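You operate a simulated robot arm through the tools that you are given. There is no shell and no other tool.

The job below is to be done with a simulated two-armed robot. You get a single attempt, and the scene is never put back.

TASK
Blow all four sides of the small housing on the turntable clean at 2 bar.
Fine: set the dial first; shut the nozzle valve after; leave the feed valve open.

It is judged by the outcome, as a careful person would: the job done as asked, and still so three seconds after it is handed in. It fails if anything else is knocked over, pushed out of place, dropped, spilled or broken.

THE ROBOT
Two 7-joint arms with two-finger parallel grippers on one trunk that stands fixed in place. Base frame: the origin is at the foot of the trunk, x ahead of it, y to its left, z up. Readings come in mm, degrees, newtons and seconds.
The left shoulder is at [60, 144, 926], the right one opposite. With the tool pointing down near the work surface each hand reaches from about 320 to 740 mm from the base axis, measured 20 degrees to its own side. Payload 1.57 kg a hand.
The TCP of each hand is the grasp point between the finger pads, 30 mm short of the fingertips. In the tool frame z runs along the fingers and y along their closing line. The gripper opens to 110 mm. The fingers are 24 mm wide and 12 mm thick; the gripper's body (48 by 112 mm) begins 78 mm behind the TCP.
Orientation is that of the tool frame in the base frame, as a unit quaternion [w, x, y, z]. With the fingers straight down and closing along the base's y, the tool's x points along the base's -x, its y along +y and its z along -z.

THE INTERFACE
- The arms move only by the tool jog_arm. It takes "left_commands", "right_commands" or both (then of equal length, played together; a hand with none holds still); each is a list of rows, each a list of 7 numbers: the shift along the tool's x, y, z in units of 40 mm (1.0 is 40 mm), then the turn, a rotation vector about the tool's x, y, z in units of 4 degrees (1.0 is 4 degrees), then the opening in per cent of the stroke, from 0 (shut) to 100 (fully open). In form: [[x, y, z, rx, ry, rz, grip], ...]. A call has 1 to 20 rows; each row shifts and turns the commanded pose from where the row before left it, along the tool's axes as they then stand. A call with a number of a shift or a turn outside -1 to 1 is refused whole. A row lasts 0.2 s, in which the tool goes at most 50 mm and 8.6 degrees; a call with a longer step from one row to the next is refused whole, and so is a gripper value outside its range. Where a pose cannot be reached the arm comes as near as it can. A force on the tool above 40 N (or 10 N above the force at the start of the call, whichever is more), or a blocked arm, ends the call early, and 0.2 s more pass. Each finger travels about 45 mm/s and halts on what it meets, pressing with about 21 N; the grip force reading is that of the motor and also rises with nothing between the fingers. The clock runs only during rows and for 0.2 s after the last one: add rows that do not move to give the fingers time. The reply holds the time, the measured pose of the TCP, the force on the tool along the base axes, the opening and the grip force, in the units named above and with some noise, with the torque about the TCP (base axes, N m) and any sound that the robot's microphone picked up, and new pictures: "views" is both (left out), scene, wrist or none (wrist: the cameras of the hands that moved).
- Cameras (640 x 400 px; columns grow to the right, rows downward): "scene" is now at [38.7, 40, 1535.9]; the picture's right is [0.52, -0.86, 0.00], its down [-0.63, -0.38, -0.68] and it looks along [0.58, 0.35, -0.74] (base axes); focal length 351 px, centre (320, 200). "left" rides on the left gripper at [70, -16, -141] in its tool frame; the picture's right is [0.23, 0.97, 0.00], its down [-0.86, 0.20, -0.48] and it looks along [-0.47, 0.11, 0.88] (tool axes); focal length 222 px, centre (320, 200). "right" rides on the right gripper at [70, 16, -141] in its tool frame; the picture's right is [-0.23, 0.97, 0.00], its down [-0.85, -0.20, -0.48] and it looks along [-0.47, -0.11, 0.88] (tool axes); focal length 222 px, centre (320, 200). There is no depth. A picture from a camera that has moved, and an enlarged one, comes with that camera's place and axes in the base frame and with its lens.
- lift_body(by): slides the trunk up (or, below 0, down) by that many mm; the arms and the scene camera ride with it, the base frame stays. It gives what a move gives, with no picture.
- head_to(pan, tilt): turns the head with the scene camera to pan (to the left, within 86 degrees either way) and tilt (down, from -29 to 69), counted from straight ahead of the robot. It gives what a move gives, and a new picture of the scene camera.
- enlarge(camera, box): a new picture of the part [left, top, right, bottom] of that camera's present view, enlarged. The clock stands still meanwhile.
- sign_off(): hands the job in; it is judged then, once.

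Places have to be worked out from the pictures, the camera data and where the tool is seen. Open the grippers and draw the arms clear of the work before you hand the job in, unless the task says otherwise.

The tools are called after "Request:" by a JSON object that holds its "method" and its "body". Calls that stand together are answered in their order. jog_arm: Moves the arms, as the interface text tells. Its arguments: {"type":"object","properties":{"left_commands":{"type":"array"},"right_commands":{"type":"array"},"views":{"type":"string","enum":["both","scene","wrist","none"]}},"required":[]} The other tools are called the same way: lift_body (by) moves the trunk up or down; head_to (pan, tilt) turns the head that bears the scene camera; enlarge (camera, box) takes an enlarged picture of a part of a camera's view; sign_off () hands the job in.

At the start:

```text
time_s: 0.0
left_ee_pos: [301.2, 347.9, 1101.4]
left_ee_rot: [0.0, 0.0, 1.0, 0.0]
left_contact_force: [0.1, -0.6, 0.5]
left_ft_torque: [0.02, 0.01, -0.02]
left_grip_width: 110.1
left_gripper_force: 0.1
right_ee_pos: [385.0, 68.0, 1101.6]
right_ee_rot: [0.001, 0.0, 1.0, -0.001]
right_contact_force: [-0.5, 0.2, 0.4]
right_ft_torque: [-0.02, 0.02, -0.02]
right_grip_width: 110.0
right_gripper_force: 0.0
trunk travel left (down, up): [-525.0, 65.0]
head pan, tilt (commanded): [31.1, 47.4]
```

scene: 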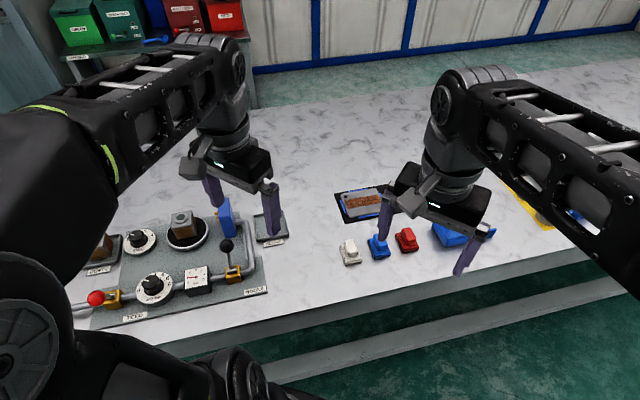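
right: 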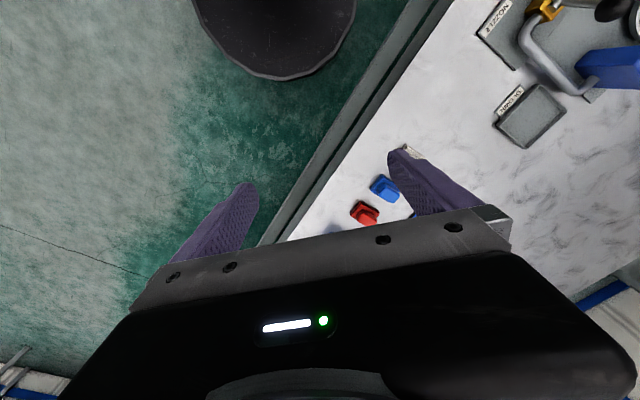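
left: 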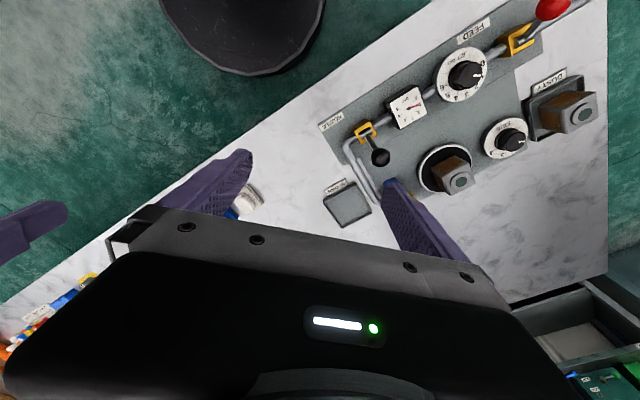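

The panel with feed valve (red knob), dial, gauge, nozzle valve (black knob lever), turntable with housing, and a second dial lies at the left of the scene. I look closer before moving anything.

Request:
{"method": "enlarge", "body": {"camera": "scene", "box": [60, 180, 300, 330]}}

Request:
{"method": "enlarge", "body": {"camera": "left", "box": [310, 0, 630, 200]}}

Request:
{"method": "enlarge", "body": {"camera": "left", "box": [420, 20, 620, 145]}}

```text
2.67 times, centred on (180, 255) of scene
camera zoom: at [38.7, 40.0, 1535.9], right [0.52, -0.86, 0.0], down [-0.63, -0.38, -0.68], along [0.58, 0.35, -0.74], focal length 936 px, centre (693, 53)
```

zoom: 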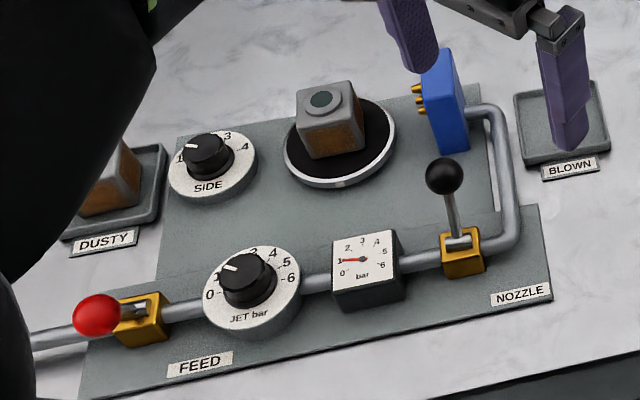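

```text
2.00 times, centred on (470, 100) of left
camera zoom: at [232.4, 332.0, 1242.7], right [-0.23, 0.97, 0.0], down [0.86, 0.2, 0.48], along [0.47, 0.11, -0.88], focal length 444 px, centre (20, 400)
```

zoom: 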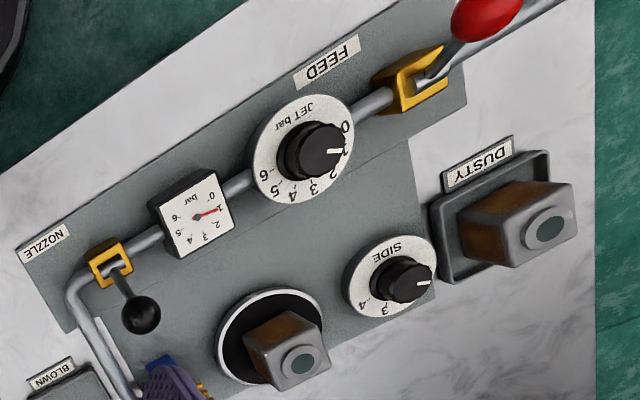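

```text
3.20 times, centred on (520, 82) of left
camera zoom: at [232.4, 332.0, 1242.7], right [-0.23, 0.97, 0.0], down [0.86, 0.2, 0.48], along [0.47, 0.11, -0.88], focal length 711 px, centre (-320, 576)
```

zoom: 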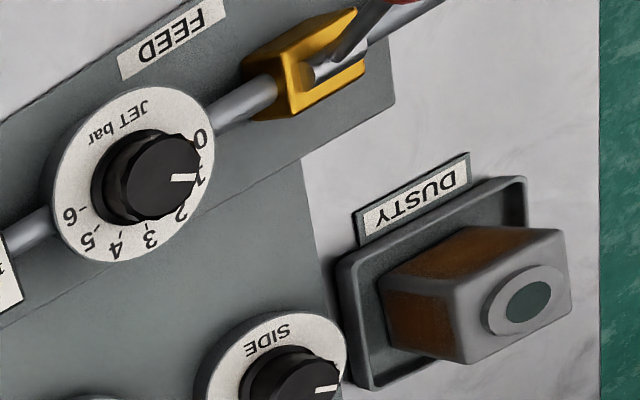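

The gauge and JET dial both read 1, feed lever lies along its pipe (open), and the nozzle lever stands crosswise (seemingly shut). I turn the head toward the panel to see it better.

Request:
{"method": "head_to", "body": {"pan": 62, "tilt": 50}}

```text
time_s: 1.0
left_ee_pos: [301.1, 347.9, 1101.8]
left_ee_rot: [-0.001, 0.0, 1.0, 0.0]
left_contact_force: [-0.1, 0.3, 1.0]
left_ft_torque: [-0.01, 0.01, 0.0]
left_grip_width: 109.9
left_gripper_force: 0.0
right_ee_pos: [383.5, 68.3, 1102.1]
right_ee_rot: [0.0, 0.0, 1.0, -0.001]
right_contact_force: [0.0, -0.5, 0.4]
right_ft_torque: [-0.02, -0.01, 0.01]
right_grip_width: 110.5
right_gripper_force: 0.0
trunk travel left (down, up): [-525.0, 65.0]
head pan, tilt (commanded): [62.0, 50.0]
camera scene: at [7.0, 67.0, 1532.3], right [0.88, -0.47, 0.0], down [-0.36, -0.68, -0.64], along [0.3, 0.57, -0.77], focal length 351 px, centre (320, 200)
```

scene: 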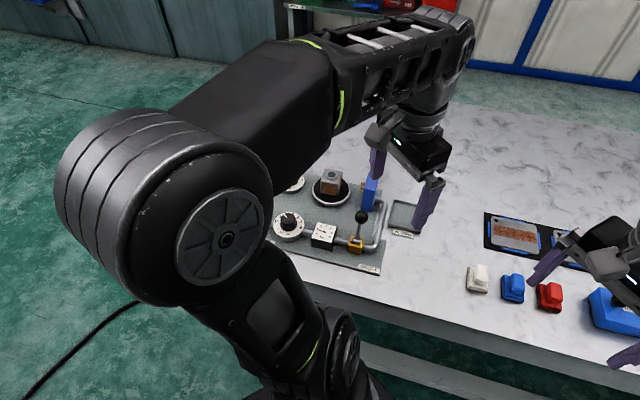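

Triangulating gives panel surface z≈809, JET dial near [175,548], SIDE dial near [250,696], nozzle ball near [319,452,890]. I return the head to the earlier angle and zoom in on the valves to understand how the levers move.

Request:
{"method": "head_to", "body": {"pan": 40, "tilt": 50}}

Request:
{"method": "enlarge", "body": {"camera": "left", "box": [320, 90, 440, 165]}}

Request:
{"method": "enlarge", "body": {"camera": "left", "box": [480, 0, 600, 75]}}

```text
time_s: 1.8
left_ee_pos: [302.2, 348.2, 1103.2]
left_ee_rot: [-0.001, 0.0, 1.0, 0.0]
left_contact_force: [0.0, -0.7, 0.5]
left_ft_torque: [0.02, 0.01, -0.02]
left_grip_width: 109.8
left_gripper_force: 0.0
right_ee_pos: [384.4, 69.4, 1102.3]
right_ee_rot: [0.001, 0.0, 1.0, -0.001]
right_contact_force: [-0.1, 0.1, 0.0]
right_ft_torque: [-0.03, -0.03, 0.0]
right_grip_width: 109.8
right_gripper_force: 0.0
trunk travel left (down, up): [-525.0, 65.0]
head pan, tilt (commanded): [40.0, 50.0]
camera scene: at [29.7, 48.6, 1532.3], right [0.64, -0.77, 0.0], down [-0.59, -0.49, -0.64], along [0.49, 0.41, -0.77], focal length 351 px, centre (320, 200)
```

scene: 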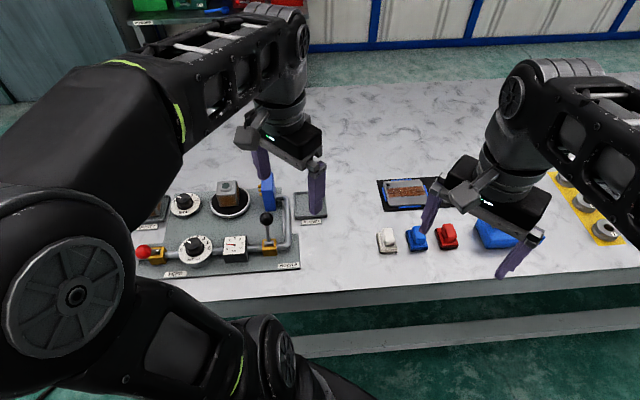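

```text
5.33 times, centred on (380, 128) of left
camera zoom: at [232.4, 332.0, 1242.7], right [-0.23, 0.97, 0.0], down [0.86, 0.2, 0.48], along [0.47, 0.11, -0.88], focal length 1185 px, centre (0, 587)
```

zoom: 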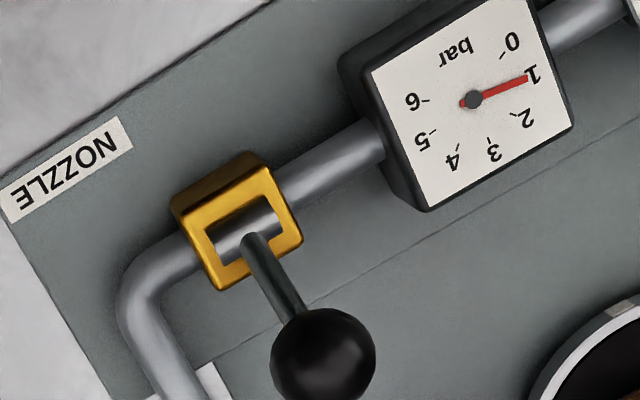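

```text
5.33 times, centred on (540, 38) of left
camera zoom: at [232.4, 332.0, 1242.7], right [-0.23, 0.97, 0.0], down [0.86, 0.2, 0.48], along [0.47, 0.11, -0.88], focal length 1185 px, centre (-853, 1067)
```

zoom: 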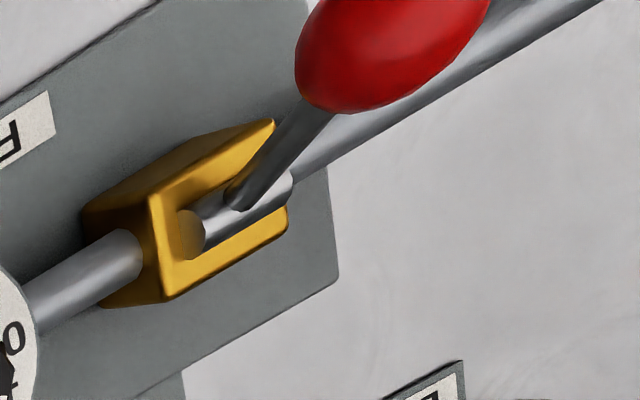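

The levers tilt on an axle parallel to the pipe: feed leans to the front (open), nozzle leans back (shut). I move the left hand at height to hover over the JET dial for a close view.

Request:
{"method": "jog_arm", "body": {"left_commands": [[0.4, 0.63, 0, 0, 0, 0, 100], [0.4, 0.63, 0, 0, 0, 0, 100], [0.4, 0.63, 0, 0, 0, 0, 100], [0.4, 0.63, 0, 0, 0, 0, 100], [0.4, 0.63, 0, 0, 0, 0, 90], [0.4, 0.63, 0.4, 0, 0, 0, 80], [0.4, 0.63, 0.4, 0, 0, 0, 70], [0.4, 0.63, 0.4, 0, 0, 0, 70], [0, 0, 0.4, 0, 0, 0, 70], [0, 0, 0.4, 0, 0, 0, 70], [0, 0, 0, 0, 0, 0, 70]], "views": "both"}}

```text
time_s: 4.2
left_ee_pos: [173.0, 550.4, 1020.5]
left_ee_rot: [0.0, 0.0, 1.0, 0.0]
left_contact_force: [0.6, 0.1, 0.0]
left_ft_torque: [0.0, 0.01, 0.04]
left_grip_width: 76.8
left_gripper_force: 0.1
right_ee_pos: [383.9, 68.1, 1102.1]
right_ee_rot: [0.0, 0.001, 1.0, 0.0]
right_contact_force: [0.7, 0.0, -0.1]
right_ft_torque: [0.01, 0.05, -0.01]
right_grip_width: 110.2
right_gripper_force: 0.1
trunk travel left (down, up): [-525.0, 65.0]
head pan, tilt (commanded): [40.0, 50.0]
camera scene: at [29.7, 48.4, 1532.3], right [0.64, -0.77, 0.0], down [-0.59, -0.49, -0.64], along [0.49, 0.41, -0.77], focal length 351 px, centre (320, 200)
camera left: at [104.1, 533.4, 1161.2], right [-0.23, 0.97, 0.0], down [0.86, 0.2, 0.48], along [0.47, 0.11, -0.88], focal length 222 px, centre (320, 200)
```

scene: 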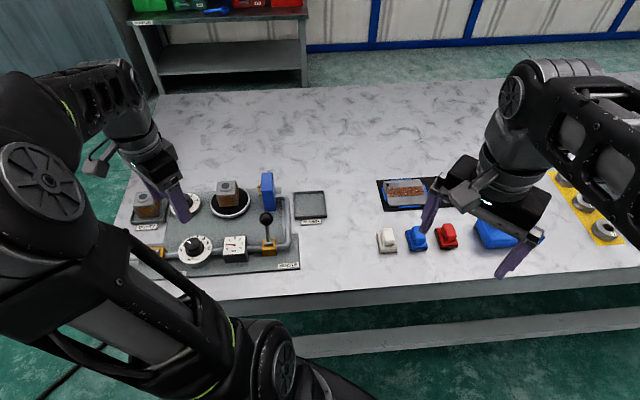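
left: 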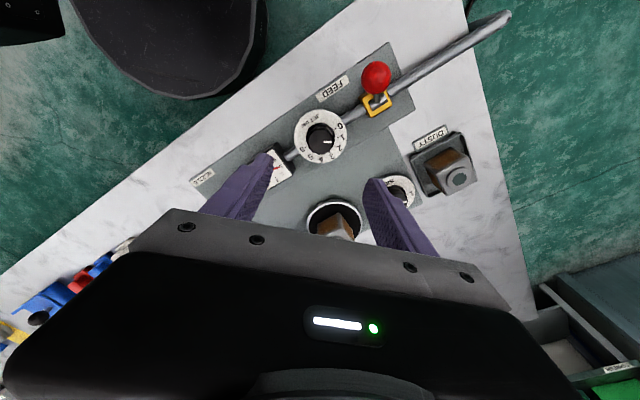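

Request:
{"method": "enlarge", "body": {"camera": "left", "box": [280, 90, 376, 150]}}

Request:
{"method": "enlarge", "body": {"camera": "scene", "box": [120, 160, 320, 285]}}

```text
6.67 times, centred on (328, 120) of left
camera zoom: at [104.1, 533.4, 1161.2], right [-0.23, 0.97, 0.0], down [0.86, 0.2, 0.48], along [0.47, 0.11, -0.88], focal length 1481 px, centre (267, 733)
```

zoom: 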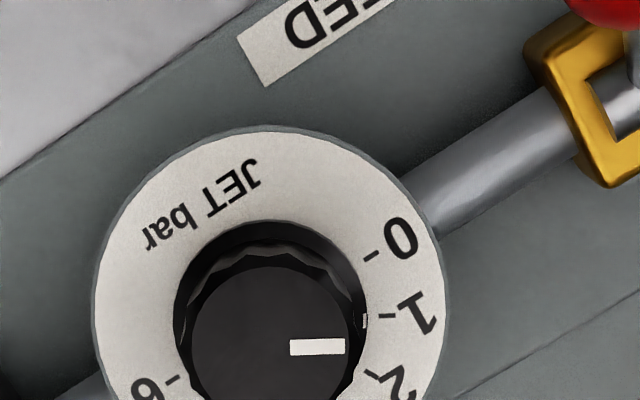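

```text
3.20 times, centred on (220, 222) of scene
camera zoom: at [29.7, 48.4, 1532.3], right [0.64, -0.77, 0.0], down [-0.59, -0.49, -0.64], along [0.49, 0.41, -0.77], focal length 1123 px, centre (640, 128)
```

zoom: 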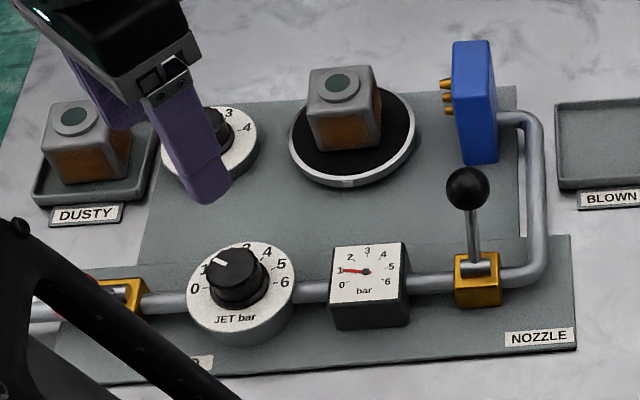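

Request:
{"method": "enlarge", "body": {"camera": "left", "box": [272, 100, 368, 160]}}

Request:
{"method": "enlarge", "body": {"camera": "left", "box": [290, 160, 450, 260]}}

```text
6.67 times, centred on (320, 130) of left
camera zoom: at [104.1, 533.4, 1161.2], right [-0.23, 0.97, 0.0], down [0.86, 0.2, 0.48], along [0.47, 0.11, -0.88], focal length 1481 px, centre (320, 667)
```

zoom: 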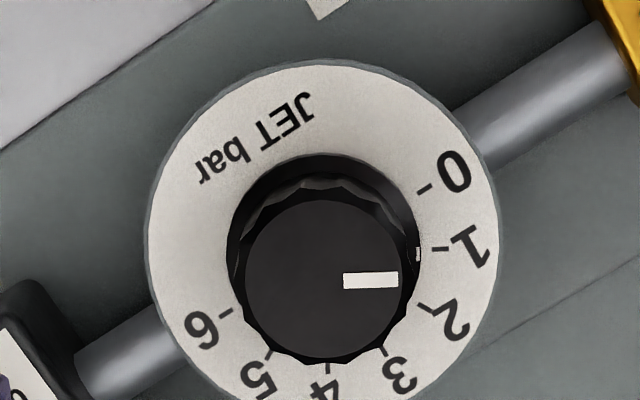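

```text
4.00 times, centred on (370, 210) of left
camera zoom: at [104.1, 533.4, 1161.2], right [-0.23, 0.97, 0.0], down [0.86, 0.2, 0.48], along [0.47, 0.11, -0.88], focal length 888 px, centre (120, 160)
```

zoom: 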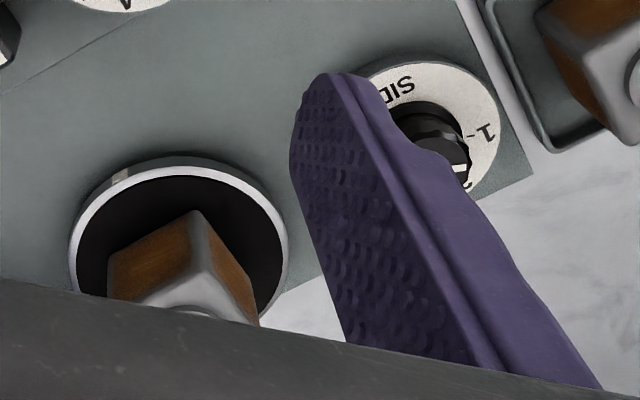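

The JET knob reads 1, marks are 30° apart clockwise, knob top triangulates to about [177,550.5,861] with dial face at z≈838. I descend to just above the knob to check alignment.

Request:
{"method": "jog_arm", "body": {"left_commands": [[-0.05, 0, 0.6, 0, 0, 0, 62], [-0.05, 0, 0.6, 0, 0, 0, 62], [0, 0, 0.6, 0, 0, 0, 62], [0, 0, 0.6, 0, 0, 0, 62], [0, 0, 0.45, 0, 0, 0, 62], [0, 0, 0, 0, 0, 0, 62]], "views": "both"}}

```text
time_s: 5.6
left_ee_pos: [179.3, 550.6, 907.7]
left_ee_rot: [0.0, 0.0, 1.0, 0.0]
left_contact_force: [0.7, 0.4, 0.1]
left_ft_torque: [0.02, 0.0, 0.01]
left_grip_width: 68.4
left_gripper_force: 0.1
right_ee_pos: [382.7, 68.2, 1103.2]
right_ee_rot: [-0.001, -0.001, 1.0, 0.001]
right_contact_force: [-0.3, 0.3, -0.2]
right_ft_torque: [0.0, 0.01, -0.02]
right_grip_width: 109.8
right_gripper_force: 0.0
trunk travel left (down, up): [-525.0, 65.0]
head pan, tilt (commanded): [40.0, 50.0]
camera scene: at [29.7, 48.5, 1532.3], right [0.64, -0.77, 0.0], down [-0.59, -0.49, -0.64], along [0.49, 0.41, -0.77], focal length 351 px, centre (320, 200)
camera left: at [109.0, 534.4, 1048.2], right [-0.23, 0.97, 0.0], down [0.85, 0.2, 0.48], along [0.47, 0.11, -0.88], focal length 222 px, centre (320, 200)
```

scene: 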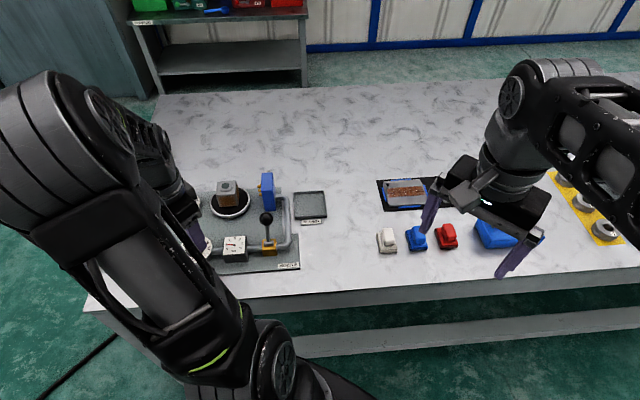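
left: 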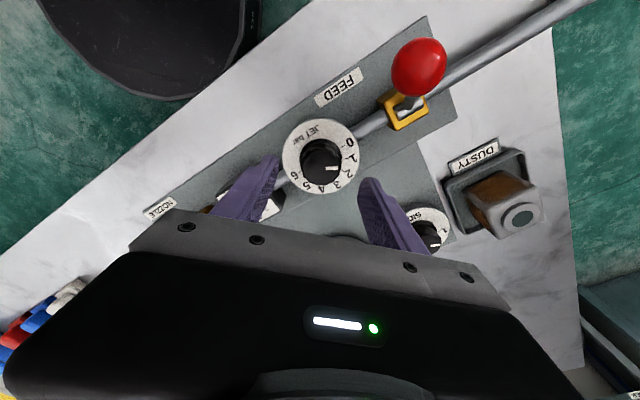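

Request:
{"method": "enlarge", "body": {"camera": "left", "box": [240, 105, 400, 205]}}

```text
4.00 times, centred on (320, 155) of left
camera zoom: at [109.0, 534.4, 1048.2], right [-0.23, 0.97, 0.0], down [0.85, 0.2, 0.48], along [0.47, 0.11, -0.88], focal length 888 px, centre (320, 380)
```

zoom: 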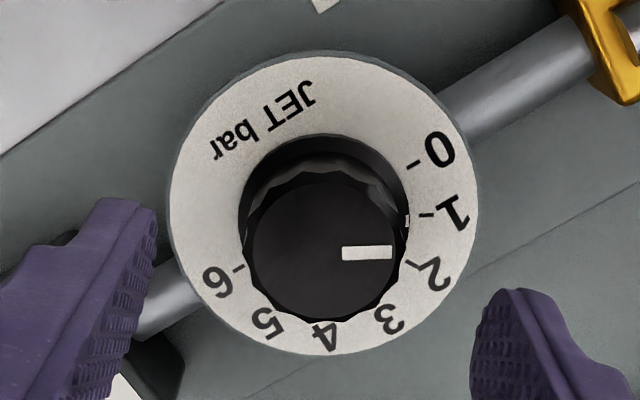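

The knob centre works out to about [175,550]; the TCP is at [179,550.5]. I shift 4 mm back, descend so the fingertips straddle the knob just above the dial face, and close gently.

Request:
{"method": "jog_arm", "body": {"left_commands": [[0.1, -0.01, 0.3, 0, 0, 0, 62], [0, 0, 0.3, 0, 0, 0, 62], [0, 0, 0.27, 0, 0, 0, 62], [0, 0, 0, 0, 0, 0, 62], [0, 0, 0, 0, 0, 0, 20], [0, 0, 0, 0, 0, 0, 20], [0, 0, 0, 0, 0, 0, 20], [0, 0, 0, 0, 0, 0, 20]], "views": "both"}}

```text
time_s: 7.4
left_ee_pos: [174.8, 551.8, 871.7]
left_ee_rot: [0.0, 0.0, 1.0, 0.0]
left_contact_force: [0.2, 1.6, -1.3]
left_ft_torque: [0.28, 0.07, -0.01]
left_grip_width: 35.7
left_gripper_force: 32.2
right_ee_pos: [384.0, 69.3, 1101.2]
right_ee_rot: [0.0, 0.0, 1.0, 0.0]
right_contact_force: [0.5, -0.2, 0.3]
right_ft_torque: [0.01, 0.03, 0.04]
right_grip_width: 110.1
right_gripper_force: 0.0
trunk travel left (down, up): [-525.0, 65.0]
head pan, tilt (commanded): [40.0, 50.0]
camera scene: at [29.8, 48.9, 1532.3], right [0.64, -0.77, 0.0], down [-0.59, -0.49, -0.64], along [0.49, 0.41, -0.77], focal length 351 px, centre (320, 200)
camera left: at [104.7, 534.8, 1013.7], right [-0.23, 0.97, 0.0], down [0.86, 0.2, 0.48], along [0.47, 0.11, -0.88], focal length 222 px, centre (320, 200)
```

scene: 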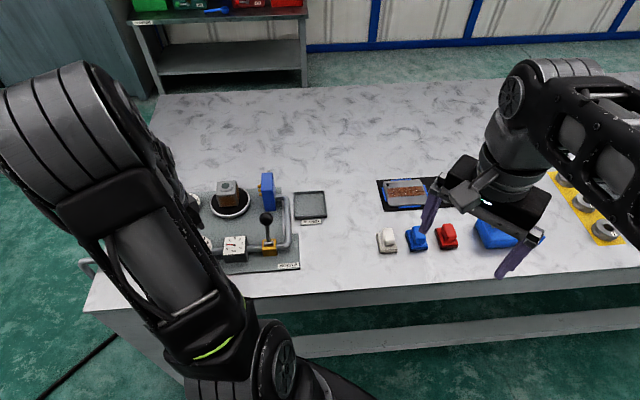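
left: 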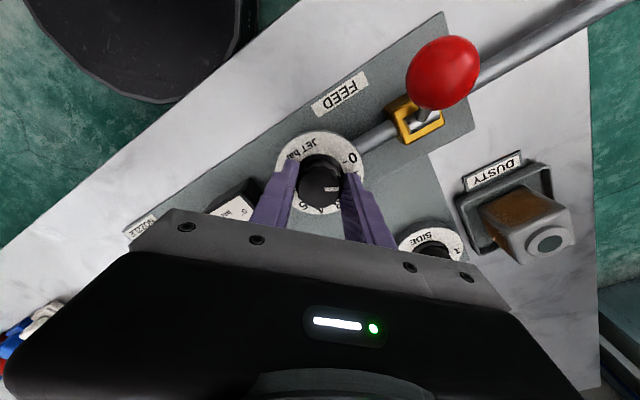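

The fingers hold the knob (35.7 mm, light forces). Now I turn the hand clockwise (+rz) about 28° and read the gauge.

Request:
{"method": "jog_arm", "body": {"left_commands": [[0, 0, 0, 0, 0, 0.7, 20], [0, 0, 0, 0, 0, 0.9, 20], [0, 0, 0, 0, 0, 0.9, 20], [0, 0, 0, 0, 0, 0.9, 20], [0, 0, 0, 0, 0, 0.9, 20], [0, 0, 0, 0, 0, 0.9, 20], [0, 0, 0, 0, 0, 0.9, 20], [0, 0, 0, 0, 0, 0.9, 20], [0, 0, 0, 0, 0, 0, 20], [0, 0, 0, 0, 0, 0, 20]], "views": "both"}}

Request:
{"method": "enlarge", "body": {"camera": "scene", "box": [190, 170, 302, 240]}}

Request:
{"method": "enlarge", "body": {"camera": "scene", "box": [204, 220, 268, 260]}}

Request:
{"method": "enlarge", "body": {"camera": "left", "box": [260, 110, 388, 190]}}

```text
time_s: 9.6
left_ee_pos: [175.5, 551.9, 873.5]
left_ee_rot: [0.001, 0.242, 0.97, 0.001]
left_contact_force: [4.6, 19.6, 6.4]
left_ft_torque: [-0.14, -0.27, 0.05]
left_grip_width: 35.9
left_gripper_force: 42.2
right_ee_pos: [385.0, 69.9, 1101.6]
right_ee_rot: [0.0, -0.001, 1.0, 0.0]
right_contact_force: [0.5, -1.1, 0.1]
right_ft_torque: [0.0, 0.04, -0.03]
right_grip_width: 109.9
right_gripper_force: 0.0
trunk travel left (down, up): [-525.0, 65.0]
head pan, tilt (commanded): [40.0, 50.0]
camera scene: at [30.2, 50.6, 1532.3], right [0.64, -0.77, 0.0], down [-0.59, -0.49, -0.64], along [0.49, 0.41, -0.77], focal length 351 px, centre (320, 200)
camera left: at [105.2, 570.4, 1013.6], right [0.26, 0.97, 0.0], down [0.85, -0.23, 0.48], along [0.46, -0.12, -0.88], focal length 222 px, centre (320, 200)
```

scene: 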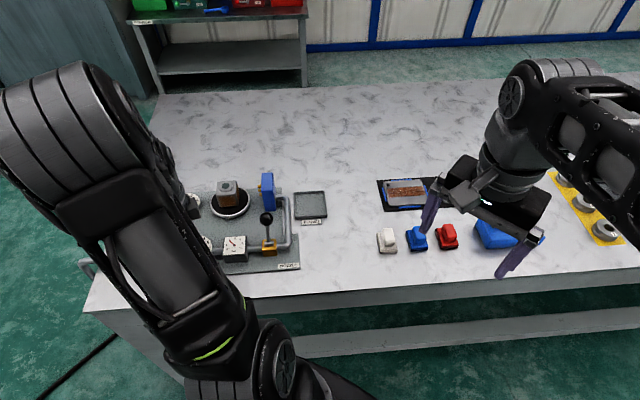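
left: 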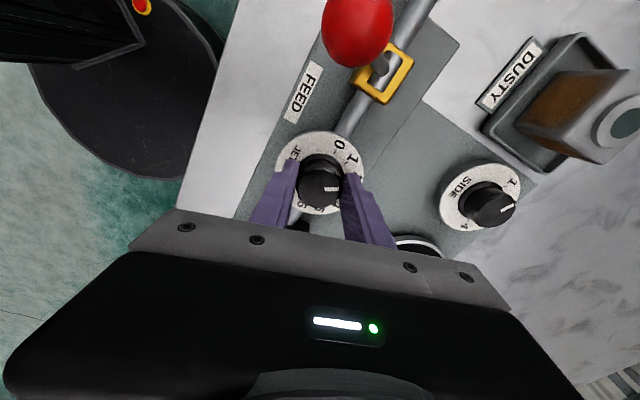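

```text
5.71 times, centred on (246, 205) of scene
camera zoom: at [30.2, 50.6, 1532.3], right [0.64, -0.77, 0.0], down [-0.59, -0.49, -0.64], along [0.49, 0.41, -0.77], focal length 2006 px, centre (743, 171)
```

zoom: 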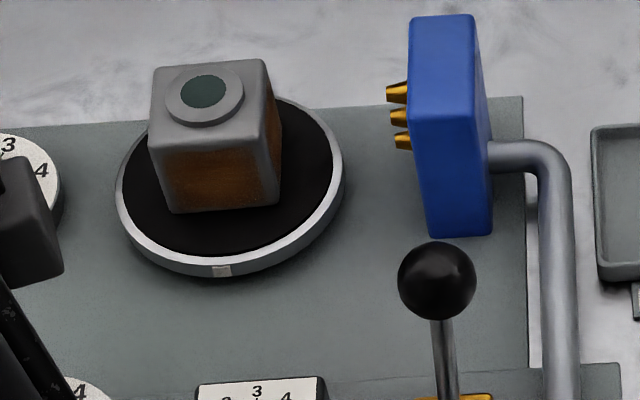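

```text
10.00 times, centred on (236, 240) of scene
camera zoom: at [30.2, 50.6, 1532.3], right [0.64, -0.77, 0.0], down [-0.59, -0.49, -0.64], along [0.49, 0.41, -0.77], focal length 3510 px, centre (1160, -200)
```

zoom: 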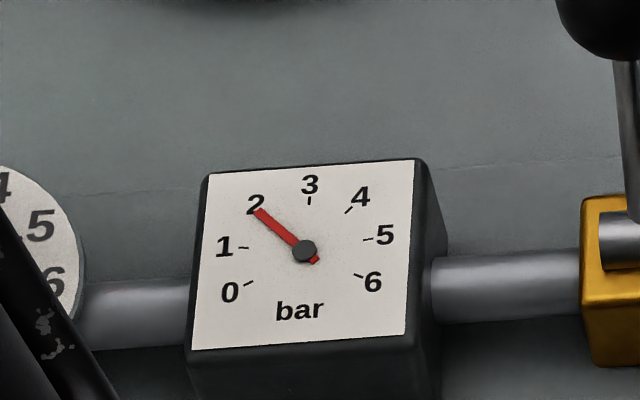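

```text
5.00 times, centred on (324, 150) of left
camera zoom: at [105.2, 570.4, 1013.6], right [0.26, 0.97, 0.0], down [0.85, -0.23, 0.48], along [0.46, -0.12, -0.88], focal length 1111 px, centre (300, 450)
```

zoom: 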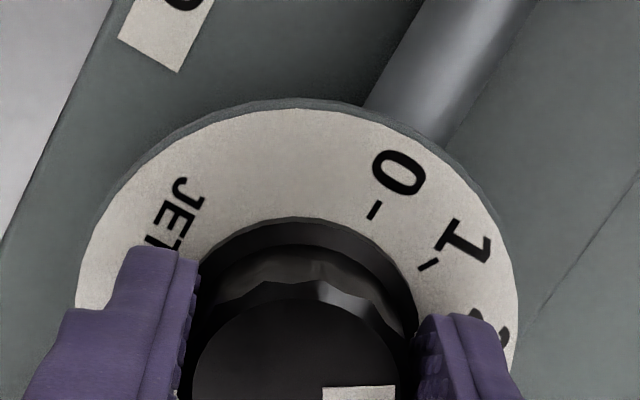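

The gauge needle is almost at 2 (I estimate ~1.93 after 28°, i.e. 30° per bar). I turn 2° more, then release and check.

Request:
{"method": "jog_arm", "body": {"left_commands": [[0, 0, 0, 0, 0, 0.5, 20], [0, 0, 0, 0, 0, 0, 20], [0, 0, 0, 0, 0, 0, 20]], "views": "none"}}

Request:
{"method": "enlarge", "body": {"camera": "scene", "box": [216, 230, 256, 255]}}

```text
time_s: 10.4
left_ee_pos: [174.5, 552.1, 873.8]
left_ee_rot: [0.001, 0.258, 0.966, 0.002]
left_contact_force: [6.0, 19.2, 8.5]
left_ft_torque: [-0.27, -0.59, 0.07]
left_grip_width: 35.6
left_gripper_force: 42.7
right_ee_pos: [384.6, 71.2, 1101.9]
right_ee_rot: [0.0, 0.001, 1.0, 0.0]
right_contact_force: [0.7, -0.6, 0.1]
right_ft_torque: [-0.02, 0.04, 0.0]
right_grip_width: 110.1
right_gripper_force: 0.0
trunk travel left (down, up): [-525.0, 65.0]
head pan, tilt (commanded): [40.0, 50.0]
```

```text
16.00 times, centred on (236, 242) of scene
camera zoom: at [30.2, 50.4, 1532.3], right [0.64, -0.77, 0.0], down [-0.59, -0.49, -0.64], along [0.49, 0.41, -0.77], focal length 5616 px, centre (1664, -480)
```

zoom: 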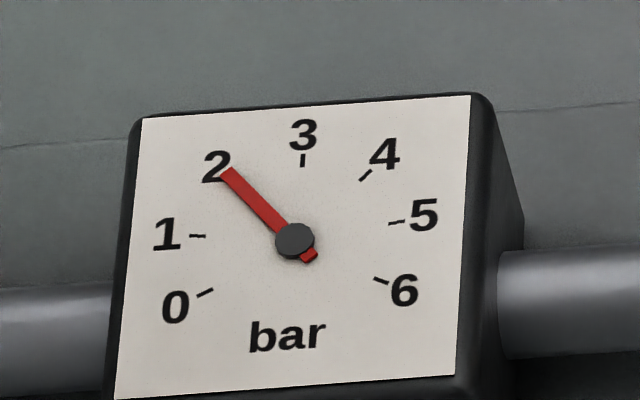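

The needle now fits 2.0 bar (about 1.99 by my fit). I release the knob, rise clear, and check the gauge and dial again.

Request:
{"method": "jog_arm", "body": {"left_commands": [[0, 0, 0, 0, 0, 0, 40], [0, 0, 0, 0, 0, 0, 50], [0, 0, 0, 0, 0, 0, 62], [0, 0, 0, 0, 0, 0, 62], [0, 0, -0.5, 0, 0, 0, 62], [0, 0, -0.6, 0, 0, 0, 62], [0, 0, -0.7, 0, 0, 0, 62], [0, 0, -0.7, 0, 0, 0, 62], [0, 0, 0, 0, 0, 0, 62]], "views": "both"}}

Request:
{"method": "enlarge", "body": {"camera": "scene", "box": [216, 230, 256, 255]}}

Request:
{"method": "enlarge", "body": {"camera": "left", "box": [240, 105, 400, 205]}}

```text
time_s: 12.4
left_ee_pos: [174.5, 551.5, 974.1]
left_ee_rot: [0.0, 0.259, 0.966, 0.0]
left_contact_force: [0.3, 0.2, -0.2]
left_ft_torque: [-0.02, 0.02, 0.04]
left_grip_width: 68.1
left_gripper_force: 0.1
right_ee_pos: [384.2, 69.6, 1102.1]
right_ee_rot: [0.0, 0.0, 1.0, 0.0]
right_contact_force: [-0.2, -0.3, -0.8]
right_ft_torque: [0.02, 0.01, 0.02]
right_grip_width: 110.1
right_gripper_force: 0.0
trunk travel left (down, up): [-525.0, 65.0]
head pan, tilt (commanded): [40.0, 50.0]
camera scene: at [29.9, 48.8, 1532.3], right [0.64, -0.77, 0.0], down [-0.59, -0.49, -0.64], along [0.49, 0.41, -0.77], focal length 351 px, centre (320, 200)
camera left: at [106.2, 571.6, 1115.0], right [0.29, 0.96, 0.0], down [0.84, -0.25, 0.48], along [0.46, -0.14, -0.88], focal length 222 px, centre (320, 200)
```

scene: 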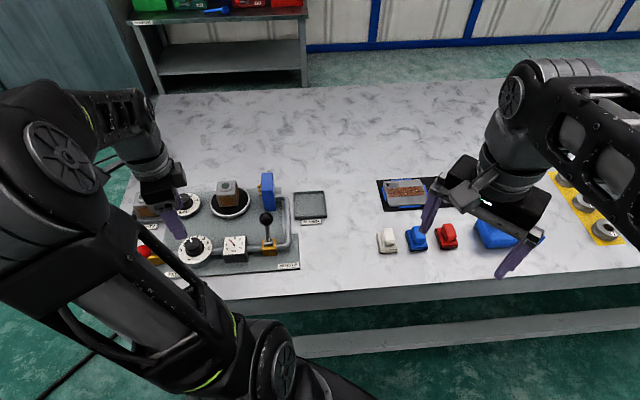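
left: 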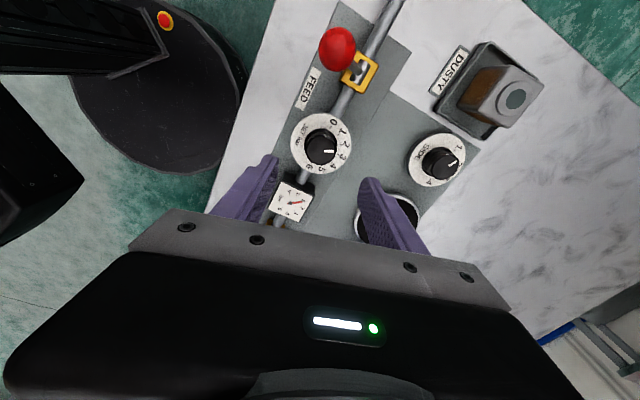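

```text
16.00 times, centred on (236, 242) of scene
camera zoom: at [29.9, 48.8, 1532.3], right [0.64, -0.77, 0.0], down [-0.59, -0.49, -0.64], along [0.49, 0.41, -0.77], focal length 5616 px, centre (1664, -480)
```

zoom: 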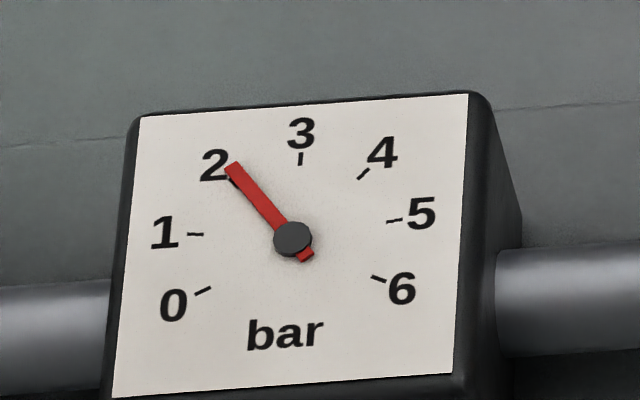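

```text
4.00 times, centred on (320, 155) of left
camera zoom: at [106.2, 571.6, 1115.0], right [0.29, 0.96, 0.0], down [0.84, -0.25, 0.48], along [0.46, -0.14, -0.88], focal length 888 px, centre (320, 380)
```

zoom: 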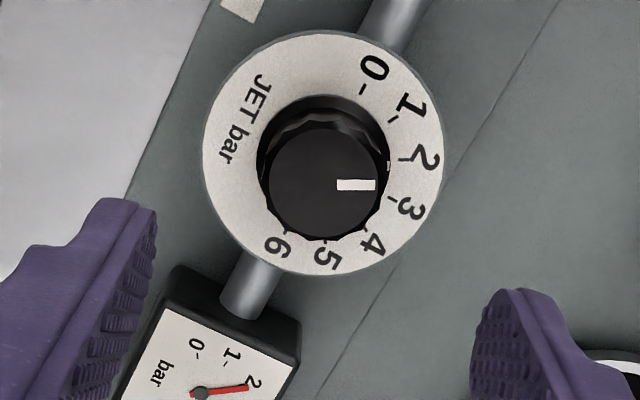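

After release the needle crept to about 2.09, since my grip was slightly off the knob's axis (which I now place at about [178,551.7]). I recentre, regrip and then trim the dial back.

Request:
{"method": "jog_arm", "body": {"left_commands": [[-0.054, 0.066, 0.6, 0, 0, 0, 62], [0, 0, 0.6, 0, 0, 0, 62], [0, 0, 0.6, 0, 0, 0, 62], [0, 0, 0.5, 0, 0, 0, 62], [0, 0, 0.25, 0, 0, 0, 62], [0, 0, 0, 0, 0, 0, 62], [0, 0, 0, 0, 0, 0, 45], [0, 0, 0, 0, 0, 0, 30], [0, 0, 0, 0, 0, 0, 25], [0, 0, 0, 0, 0, 0, 25]], "views": "none"}}

Request:
{"method": "enlarge", "body": {"camera": "scene", "box": [216, 230, 256, 255]}}

```text
time_s: 14.6
left_ee_pos: [176.1, 551.8, 873.6]
left_ee_rot: [0.0, 0.259, 0.966, 0.001]
left_contact_force: [1.2, 1.9, 11.1]
left_ft_torque: [-0.14, 0.06, -0.01]
left_grip_width: 35.9
left_gripper_force: 30.3
right_ee_pos: [383.4, 68.9, 1102.4]
right_ee_rot: [0.0, 0.001, 1.0, 0.0]
right_contact_force: [-0.7, 0.2, 0.1]
right_ft_torque: [0.05, 0.02, -0.01]
right_grip_width: 110.3
right_gripper_force: 0.1
trunk travel left (down, up): [-525.0, 65.0]
head pan, tilt (commanded): [40.0, 50.0]
```

```text
16.00 times, centred on (236, 242) of scene
camera zoom: at [29.5, 48.0, 1532.5], right [0.64, -0.77, 0.0], down [-0.59, -0.49, -0.64], along [0.49, 0.41, -0.77], focal length 5616 px, centre (1664, -480)
```

zoom: 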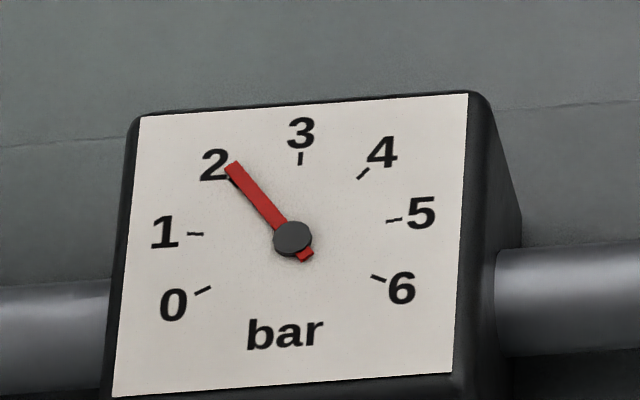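

Centred now with little side load; gauge still ~2.09. I turn back about 3° and read it.

Request:
{"method": "jog_arm", "body": {"left_commands": [[0, 0, 0, 0, 0, -0.35, 25], [0, 0, 0, 0, 0, -0.35, 25], [0, 0, 0, 0, 0, 0, 25], [0, 0, 0, 0, 0, 0, 25]], "views": "none"}}

Request:
{"method": "enlarge", "body": {"camera": "scene", "box": [216, 230, 256, 255]}}

```text
time_s: 15.6
left_ee_pos: [176.0, 550.7, 873.2]
left_ee_rot: [0.0, 0.235, 0.972, 0.002]
left_contact_force: [-2.6, 10.0, 25.0]
left_ft_torque: [0.03, 0.51, 0.0]
left_grip_width: 35.7
left_gripper_force: 43.2
right_ee_pos: [383.5, 68.8, 1101.6]
right_ee_rot: [0.0, 0.0, 1.0, 0.0]
right_contact_force: [0.0, 0.5, 0.1]
right_ft_torque: [-0.01, -0.01, 0.02]
right_grip_width: 110.0
right_gripper_force: 0.0
trunk travel left (down, up): [-525.0, 65.0]
head pan, tilt (commanded): [40.0, 50.0]
```

```text
16.00 times, centred on (236, 242) of scene
camera zoom: at [28.7, 47.7, 1532.6], right [0.64, -0.77, 0.0], down [-0.59, -0.49, -0.64], along [0.49, 0.41, -0.77], focal length 5616 px, centre (1664, -480)
```

zoom: 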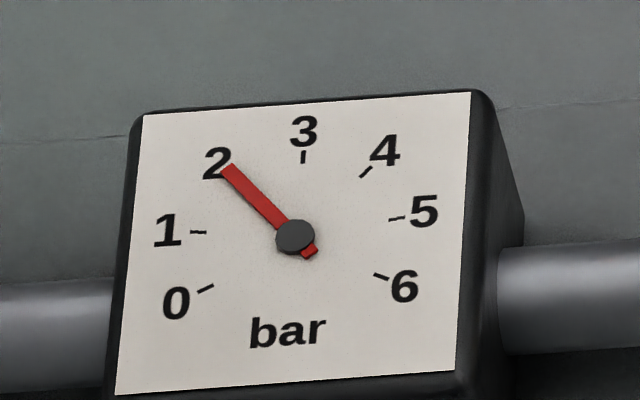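

The needle is back at about 1.99. I release slowly and see whether it stays.

Request:
{"method": "jog_arm", "body": {"left_commands": [[0, 0, 0, 0, 0, 0, 34], [0, 0, 0, 0, 0, 0, 37], [0, 0, 0, 0, 0, 0, 42], [0, 0, 0, 0, 0, 0, 52], [0, 0, 0, 0, 0, 0, 62], [0, 0, 0, 0, 0, 0, 62]], "views": "none"}}

Request:
{"method": "enlarge", "body": {"camera": "scene", "box": [216, 230, 256, 255]}}

```text
time_s: 17.0
left_ee_pos: [177.8, 550.8, 872.1]
left_ee_rot: [0.001, 0.235, 0.972, -0.001]
left_contact_force: [-0.6, -0.2, -0.3]
left_ft_torque: [0.0, 0.05, 0.0]
left_grip_width: 68.3
left_gripper_force: 0.1
right_ee_pos: [383.6, 69.2, 1102.6]
right_ee_rot: [-0.001, -0.001, 1.0, 0.0]
right_contact_force: [1.3, -0.2, 0.1]
right_ft_torque: [-0.01, 0.02, -0.02]
right_grip_width: 109.9
right_gripper_force: 0.2
trunk travel left (down, up): [-525.0, 65.0]
head pan, tilt (commanded): [40.0, 50.0]
```

```text
16.00 times, centred on (236, 242) of scene
camera zoom: at [29.8, 48.6, 1532.3], right [0.64, -0.77, 0.0], down [-0.59, -0.49, -0.64], along [0.49, 0.41, -0.77], focal length 5616 px, centre (1664, -480)
```

zoom: 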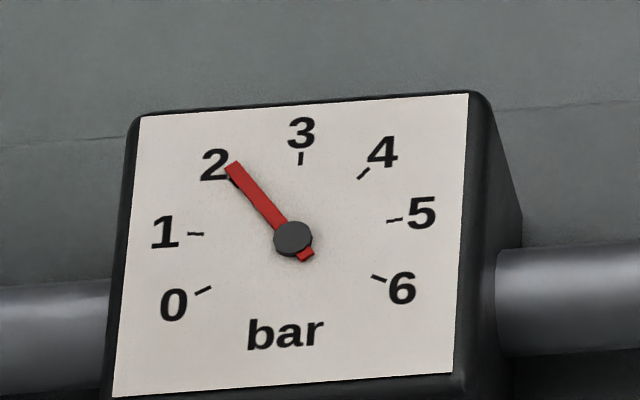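

The knob springs back to the same spot, so it sits in a detent at 2 (it showed the same small offset at 1 originally). I now lift and yaw the left hand so the fingers close along the pipe direction, for the nozzle lever.

Request:
{"method": "jog_arm", "body": {"left_commands": [[0, 0, -0.6, 0, 0, 0, 62], [0, 0, -0.6, 0, 0, 0, 62], [0, 0, -0.6, 0, 0, -0.9, 62], [0, 0, -0.6, 0, 0, -1, 62], [0, 0, -0.6, 0, 0, -1, 62], [0, 0, 0, 0, 0, -1, 62], [0, 0, 0, 0, 0, -1, 62], [0, 0, 0, 0, 0, -1, 62], [0, 0, 0, 0, 0, -1, 62], [0, 0, 0, 0, 0, -1, 62], [0, 0, 0, 0, 0, -1, 62], [0, 0, 0, 0, 0, -1, 62], [0, 0, 0, 0, 0, -1, 62], [0, 0, 0, 0, 0, -1, 62], [0, 0, 0, 0, 0, -1, 62], [0, 0, 0, 0, 0, -1, 62], [0, 0, 0, 0, 0, -1, 62], [0, 0, 0, 0, 0, -1, 62], [0, 0, 0, 0, 0, -1, 62], [0, 0, 0, 0, 0, -1, 62]], "views": "both"}}

Request:
{"method": "enlarge", "body": {"camera": "scene", "box": [170, 220, 270, 282]}}

```text
time_s: 21.2
left_ee_pos: [177.2, 551.0, 990.7]
left_ee_rot: [0.0, -0.378, 0.926, 0.0]
left_contact_force: [0.0, -0.1, -0.8]
left_ft_torque: [0.0, 0.03, 0.04]
left_grip_width: 68.3
left_gripper_force: 0.1
right_ee_pos: [384.1, 69.4, 1102.9]
right_ee_rot: [0.0, 0.0, 1.0, 0.0]
right_contact_force: [0.5, -0.4, -0.1]
right_ft_torque: [0.02, -0.01, -0.01]
right_grip_width: 109.9
right_gripper_force: 0.1
trunk travel left (down, up): [-525.0, 65.0]
head pan, tilt (commanded): [40.0, 50.0]
camera scene: at [29.7, 48.6, 1532.3], right [0.64, -0.77, 0.0], down [-0.59, -0.49, -0.64], along [0.49, 0.41, -0.77], focal length 351 px, centre (320, 200)
camera left: at [138.8, 489.9, 1131.8], right [-0.84, 0.54, 0.0], down [0.47, 0.74, 0.48], along [0.26, 0.4, -0.88], focal length 222 px, centre (320, 200)
```

scene: 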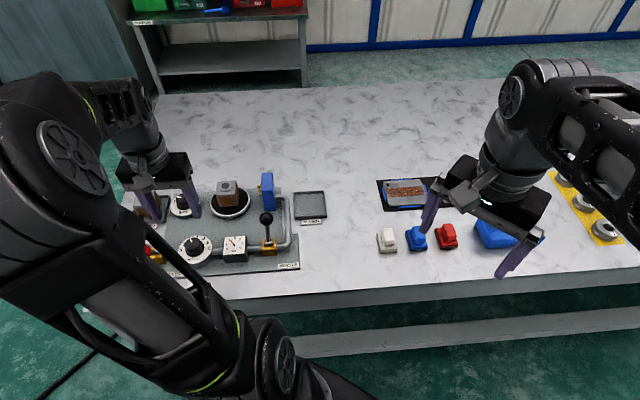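
left: 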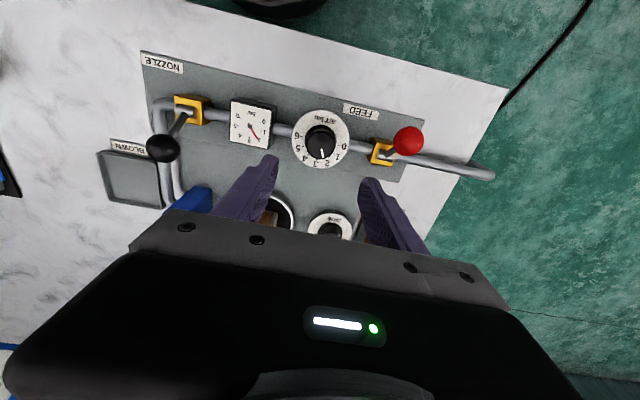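

```text
6.40 times, centred on (220, 251) of scene
camera zoom: at [29.7, 48.6, 1532.3], right [0.64, -0.77, 0.0], down [-0.59, -0.49, -0.64], along [0.49, 0.41, -0.77], focal length 2247 px, centre (960, -126)
```

zoom: 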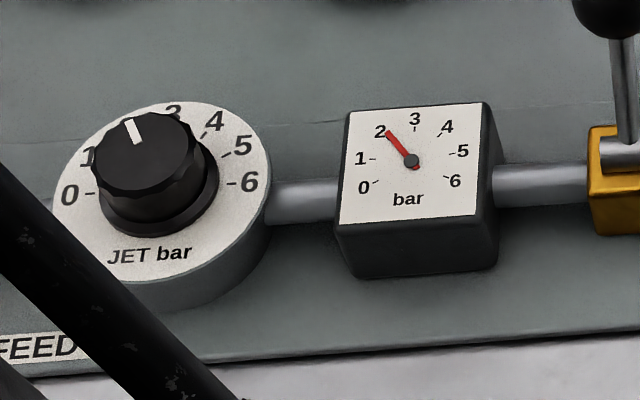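

Request:
{"method": "enlarge", "body": {"camera": "left", "box": [280, 100, 360, 150]}}

Request:
{"method": "enlarge", "body": {"camera": "left", "box": [140, 80, 220, 180]}}

Request:
{"method": "enlarge", "body": {"camera": "left", "box": [360, 110, 440, 180]}}

```text
8.00 times, centred on (320, 125) of left
camera zoom: at [138.8, 489.9, 1131.8], right [-0.84, 0.54, 0.0], down [0.47, 0.74, 0.48], along [0.26, 0.4, -0.88], focal length 1777 px, centre (320, 800)
```

zoom: 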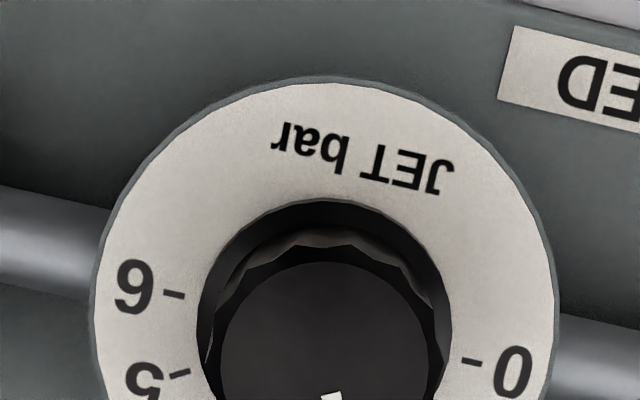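

```text
4.00 times, centred on (180, 130) of left
camera zoom: at [138.8, 489.9, 1131.8], right [-0.84, 0.54, 0.0], down [0.47, 0.74, 0.48], along [0.26, 0.4, -0.88], focal length 888 px, centre (880, 480)
```

zoom: 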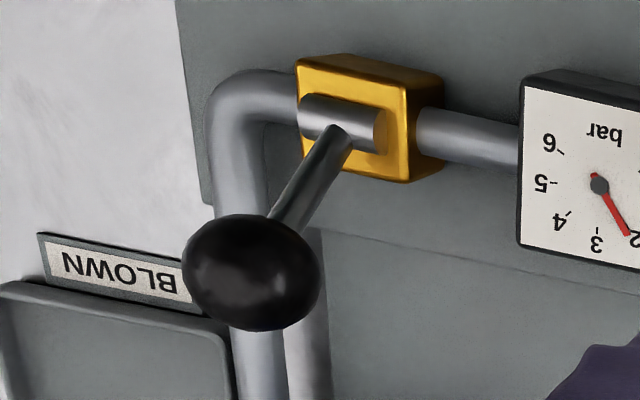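

```text
5.71 times, centred on (400, 145) of left
camera zoom: at [138.8, 489.9, 1131.8], right [-0.84, 0.54, 0.0], down [0.47, 0.74, 0.48], along [0.26, 0.4, -0.88], focal length 1269 px, centre (-137, 514)
```

zoom: 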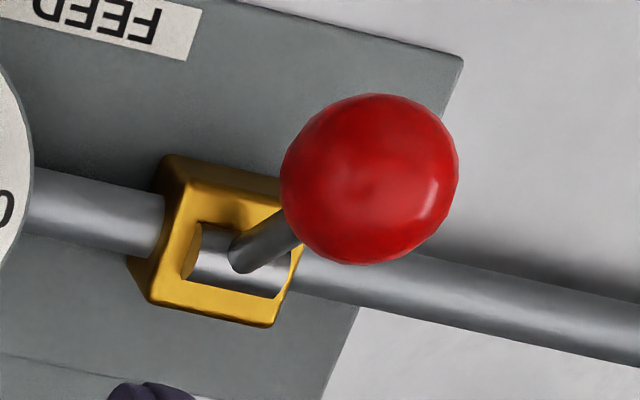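

Dial and gauge sit at 2. The black ball triangulates to about [320,453,890], its axle to about [299,432,838], lever leaning 30° back; the open feed lever leans 30° forward. I move above the black ball.

Request:
{"method": "jog_arm", "body": {"left_commands": [[-0.1, -0.4, 0, 0, 0, -0.15, 62], [-0.14, -0.7, 0, 0, 0, 0, 62], [-0.14, -0.75, 0, 0, 0, 0, 62], [-0.14, -0.75, 0, 0, 0, 0, 62], [-0.14, -0.75, 0, 0, 0, 0, 62], [-0.1, -0.5, 0.2, 0, 0, 0, 62], [-0.08, -0.38, 0.3, 0, 0, 0, 62], [0, 0, 0.3, 0, 0, 0, 62], [0, 0, 0.2, 0, 0, 0, 62], [0, 0, 0, 0, 0, 0, 62]], "views": "both"}}

Request:
{"method": "enlarge", "body": {"camera": "left", "box": [220, 90, 420, 215]}}

Request:
{"method": "enlarge", "body": {"camera": "scene", "box": [190, 150, 310, 275]}}

```text
time_s: 23.4
left_ee_pos: [321.2, 455.4, 950.9]
left_ee_rot: [0.0, -0.383, 0.924, 0.0]
left_contact_force: [0.3, -0.1, 0.0]
left_ft_torque: [0.0, -0.01, 0.03]
left_grip_width: 68.1
left_gripper_force: 0.2
right_ee_pos: [385.1, 69.1, 1101.2]
right_ee_rot: [0.0, 0.0, 1.0, 0.0]
right_contact_force: [0.3, 0.0, 0.3]
right_ft_torque: [-0.01, -0.01, 0.03]
right_grip_width: 110.3
right_gripper_force: 0.0
trunk travel left (down, up): [-525.0, 65.0]
head pan, tilt (commanded): [40.0, 50.0]
camera scene: at [29.7, 48.6, 1532.3], right [0.64, -0.77, 0.0], down [-0.59, -0.49, -0.64], along [0.49, 0.41, -0.77], focal length 351 px, centre (320, 200)
camera left: at [282.8, 394.0, 1091.6], right [-0.85, 0.53, 0.0], down [0.46, 0.75, 0.48], along [0.25, 0.41, -0.88], focal length 222 px, centre (320, 200)
```

scene: 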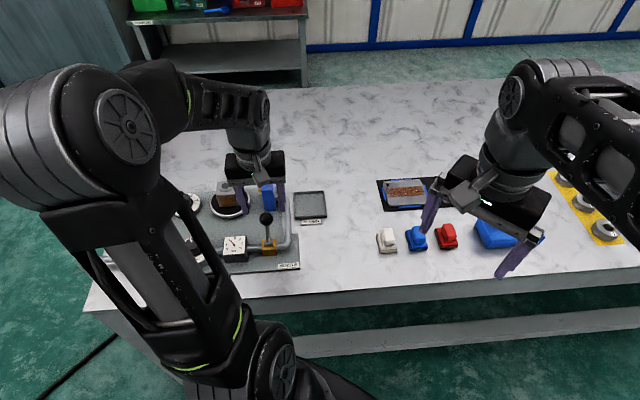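
left: 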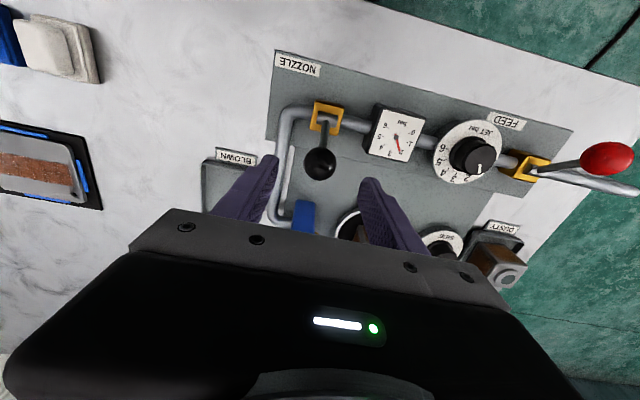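

```text
3.20 times, centred on (320, 152) of left
camera zoom: at [282.8, 394.0, 1091.6], right [-0.85, 0.53, 0.0], down [0.46, 0.75, 0.48], along [0.25, 0.41, -0.88], focal length 711 px, centre (320, 352)
```

zoom: 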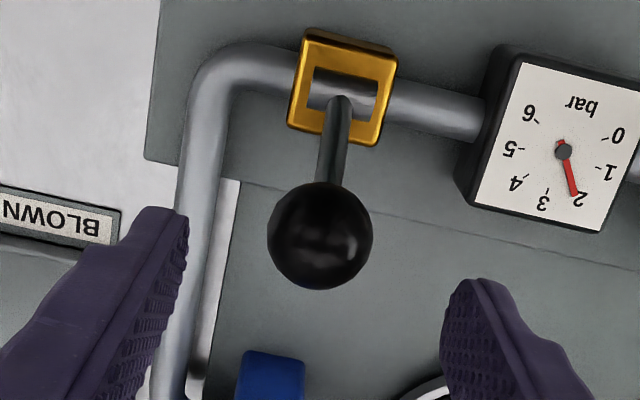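

```text
3.20 times, centred on (250, 212) of scene
camera zoom: at [29.7, 48.6, 1532.3], right [0.64, -0.77, 0.0], down [-0.59, -0.49, -0.64], along [0.49, 0.41, -0.77], focal length 1123 px, centre (544, 160)
```

zoom: 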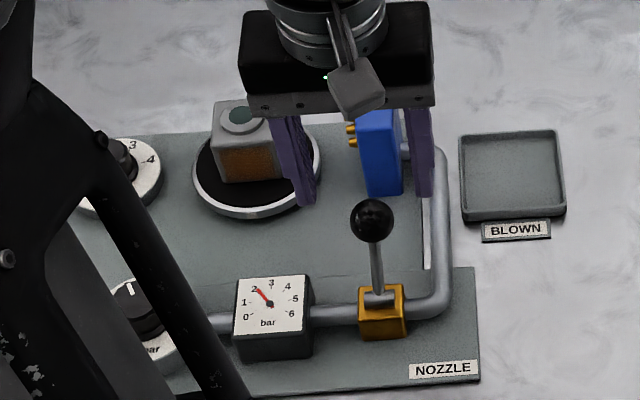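

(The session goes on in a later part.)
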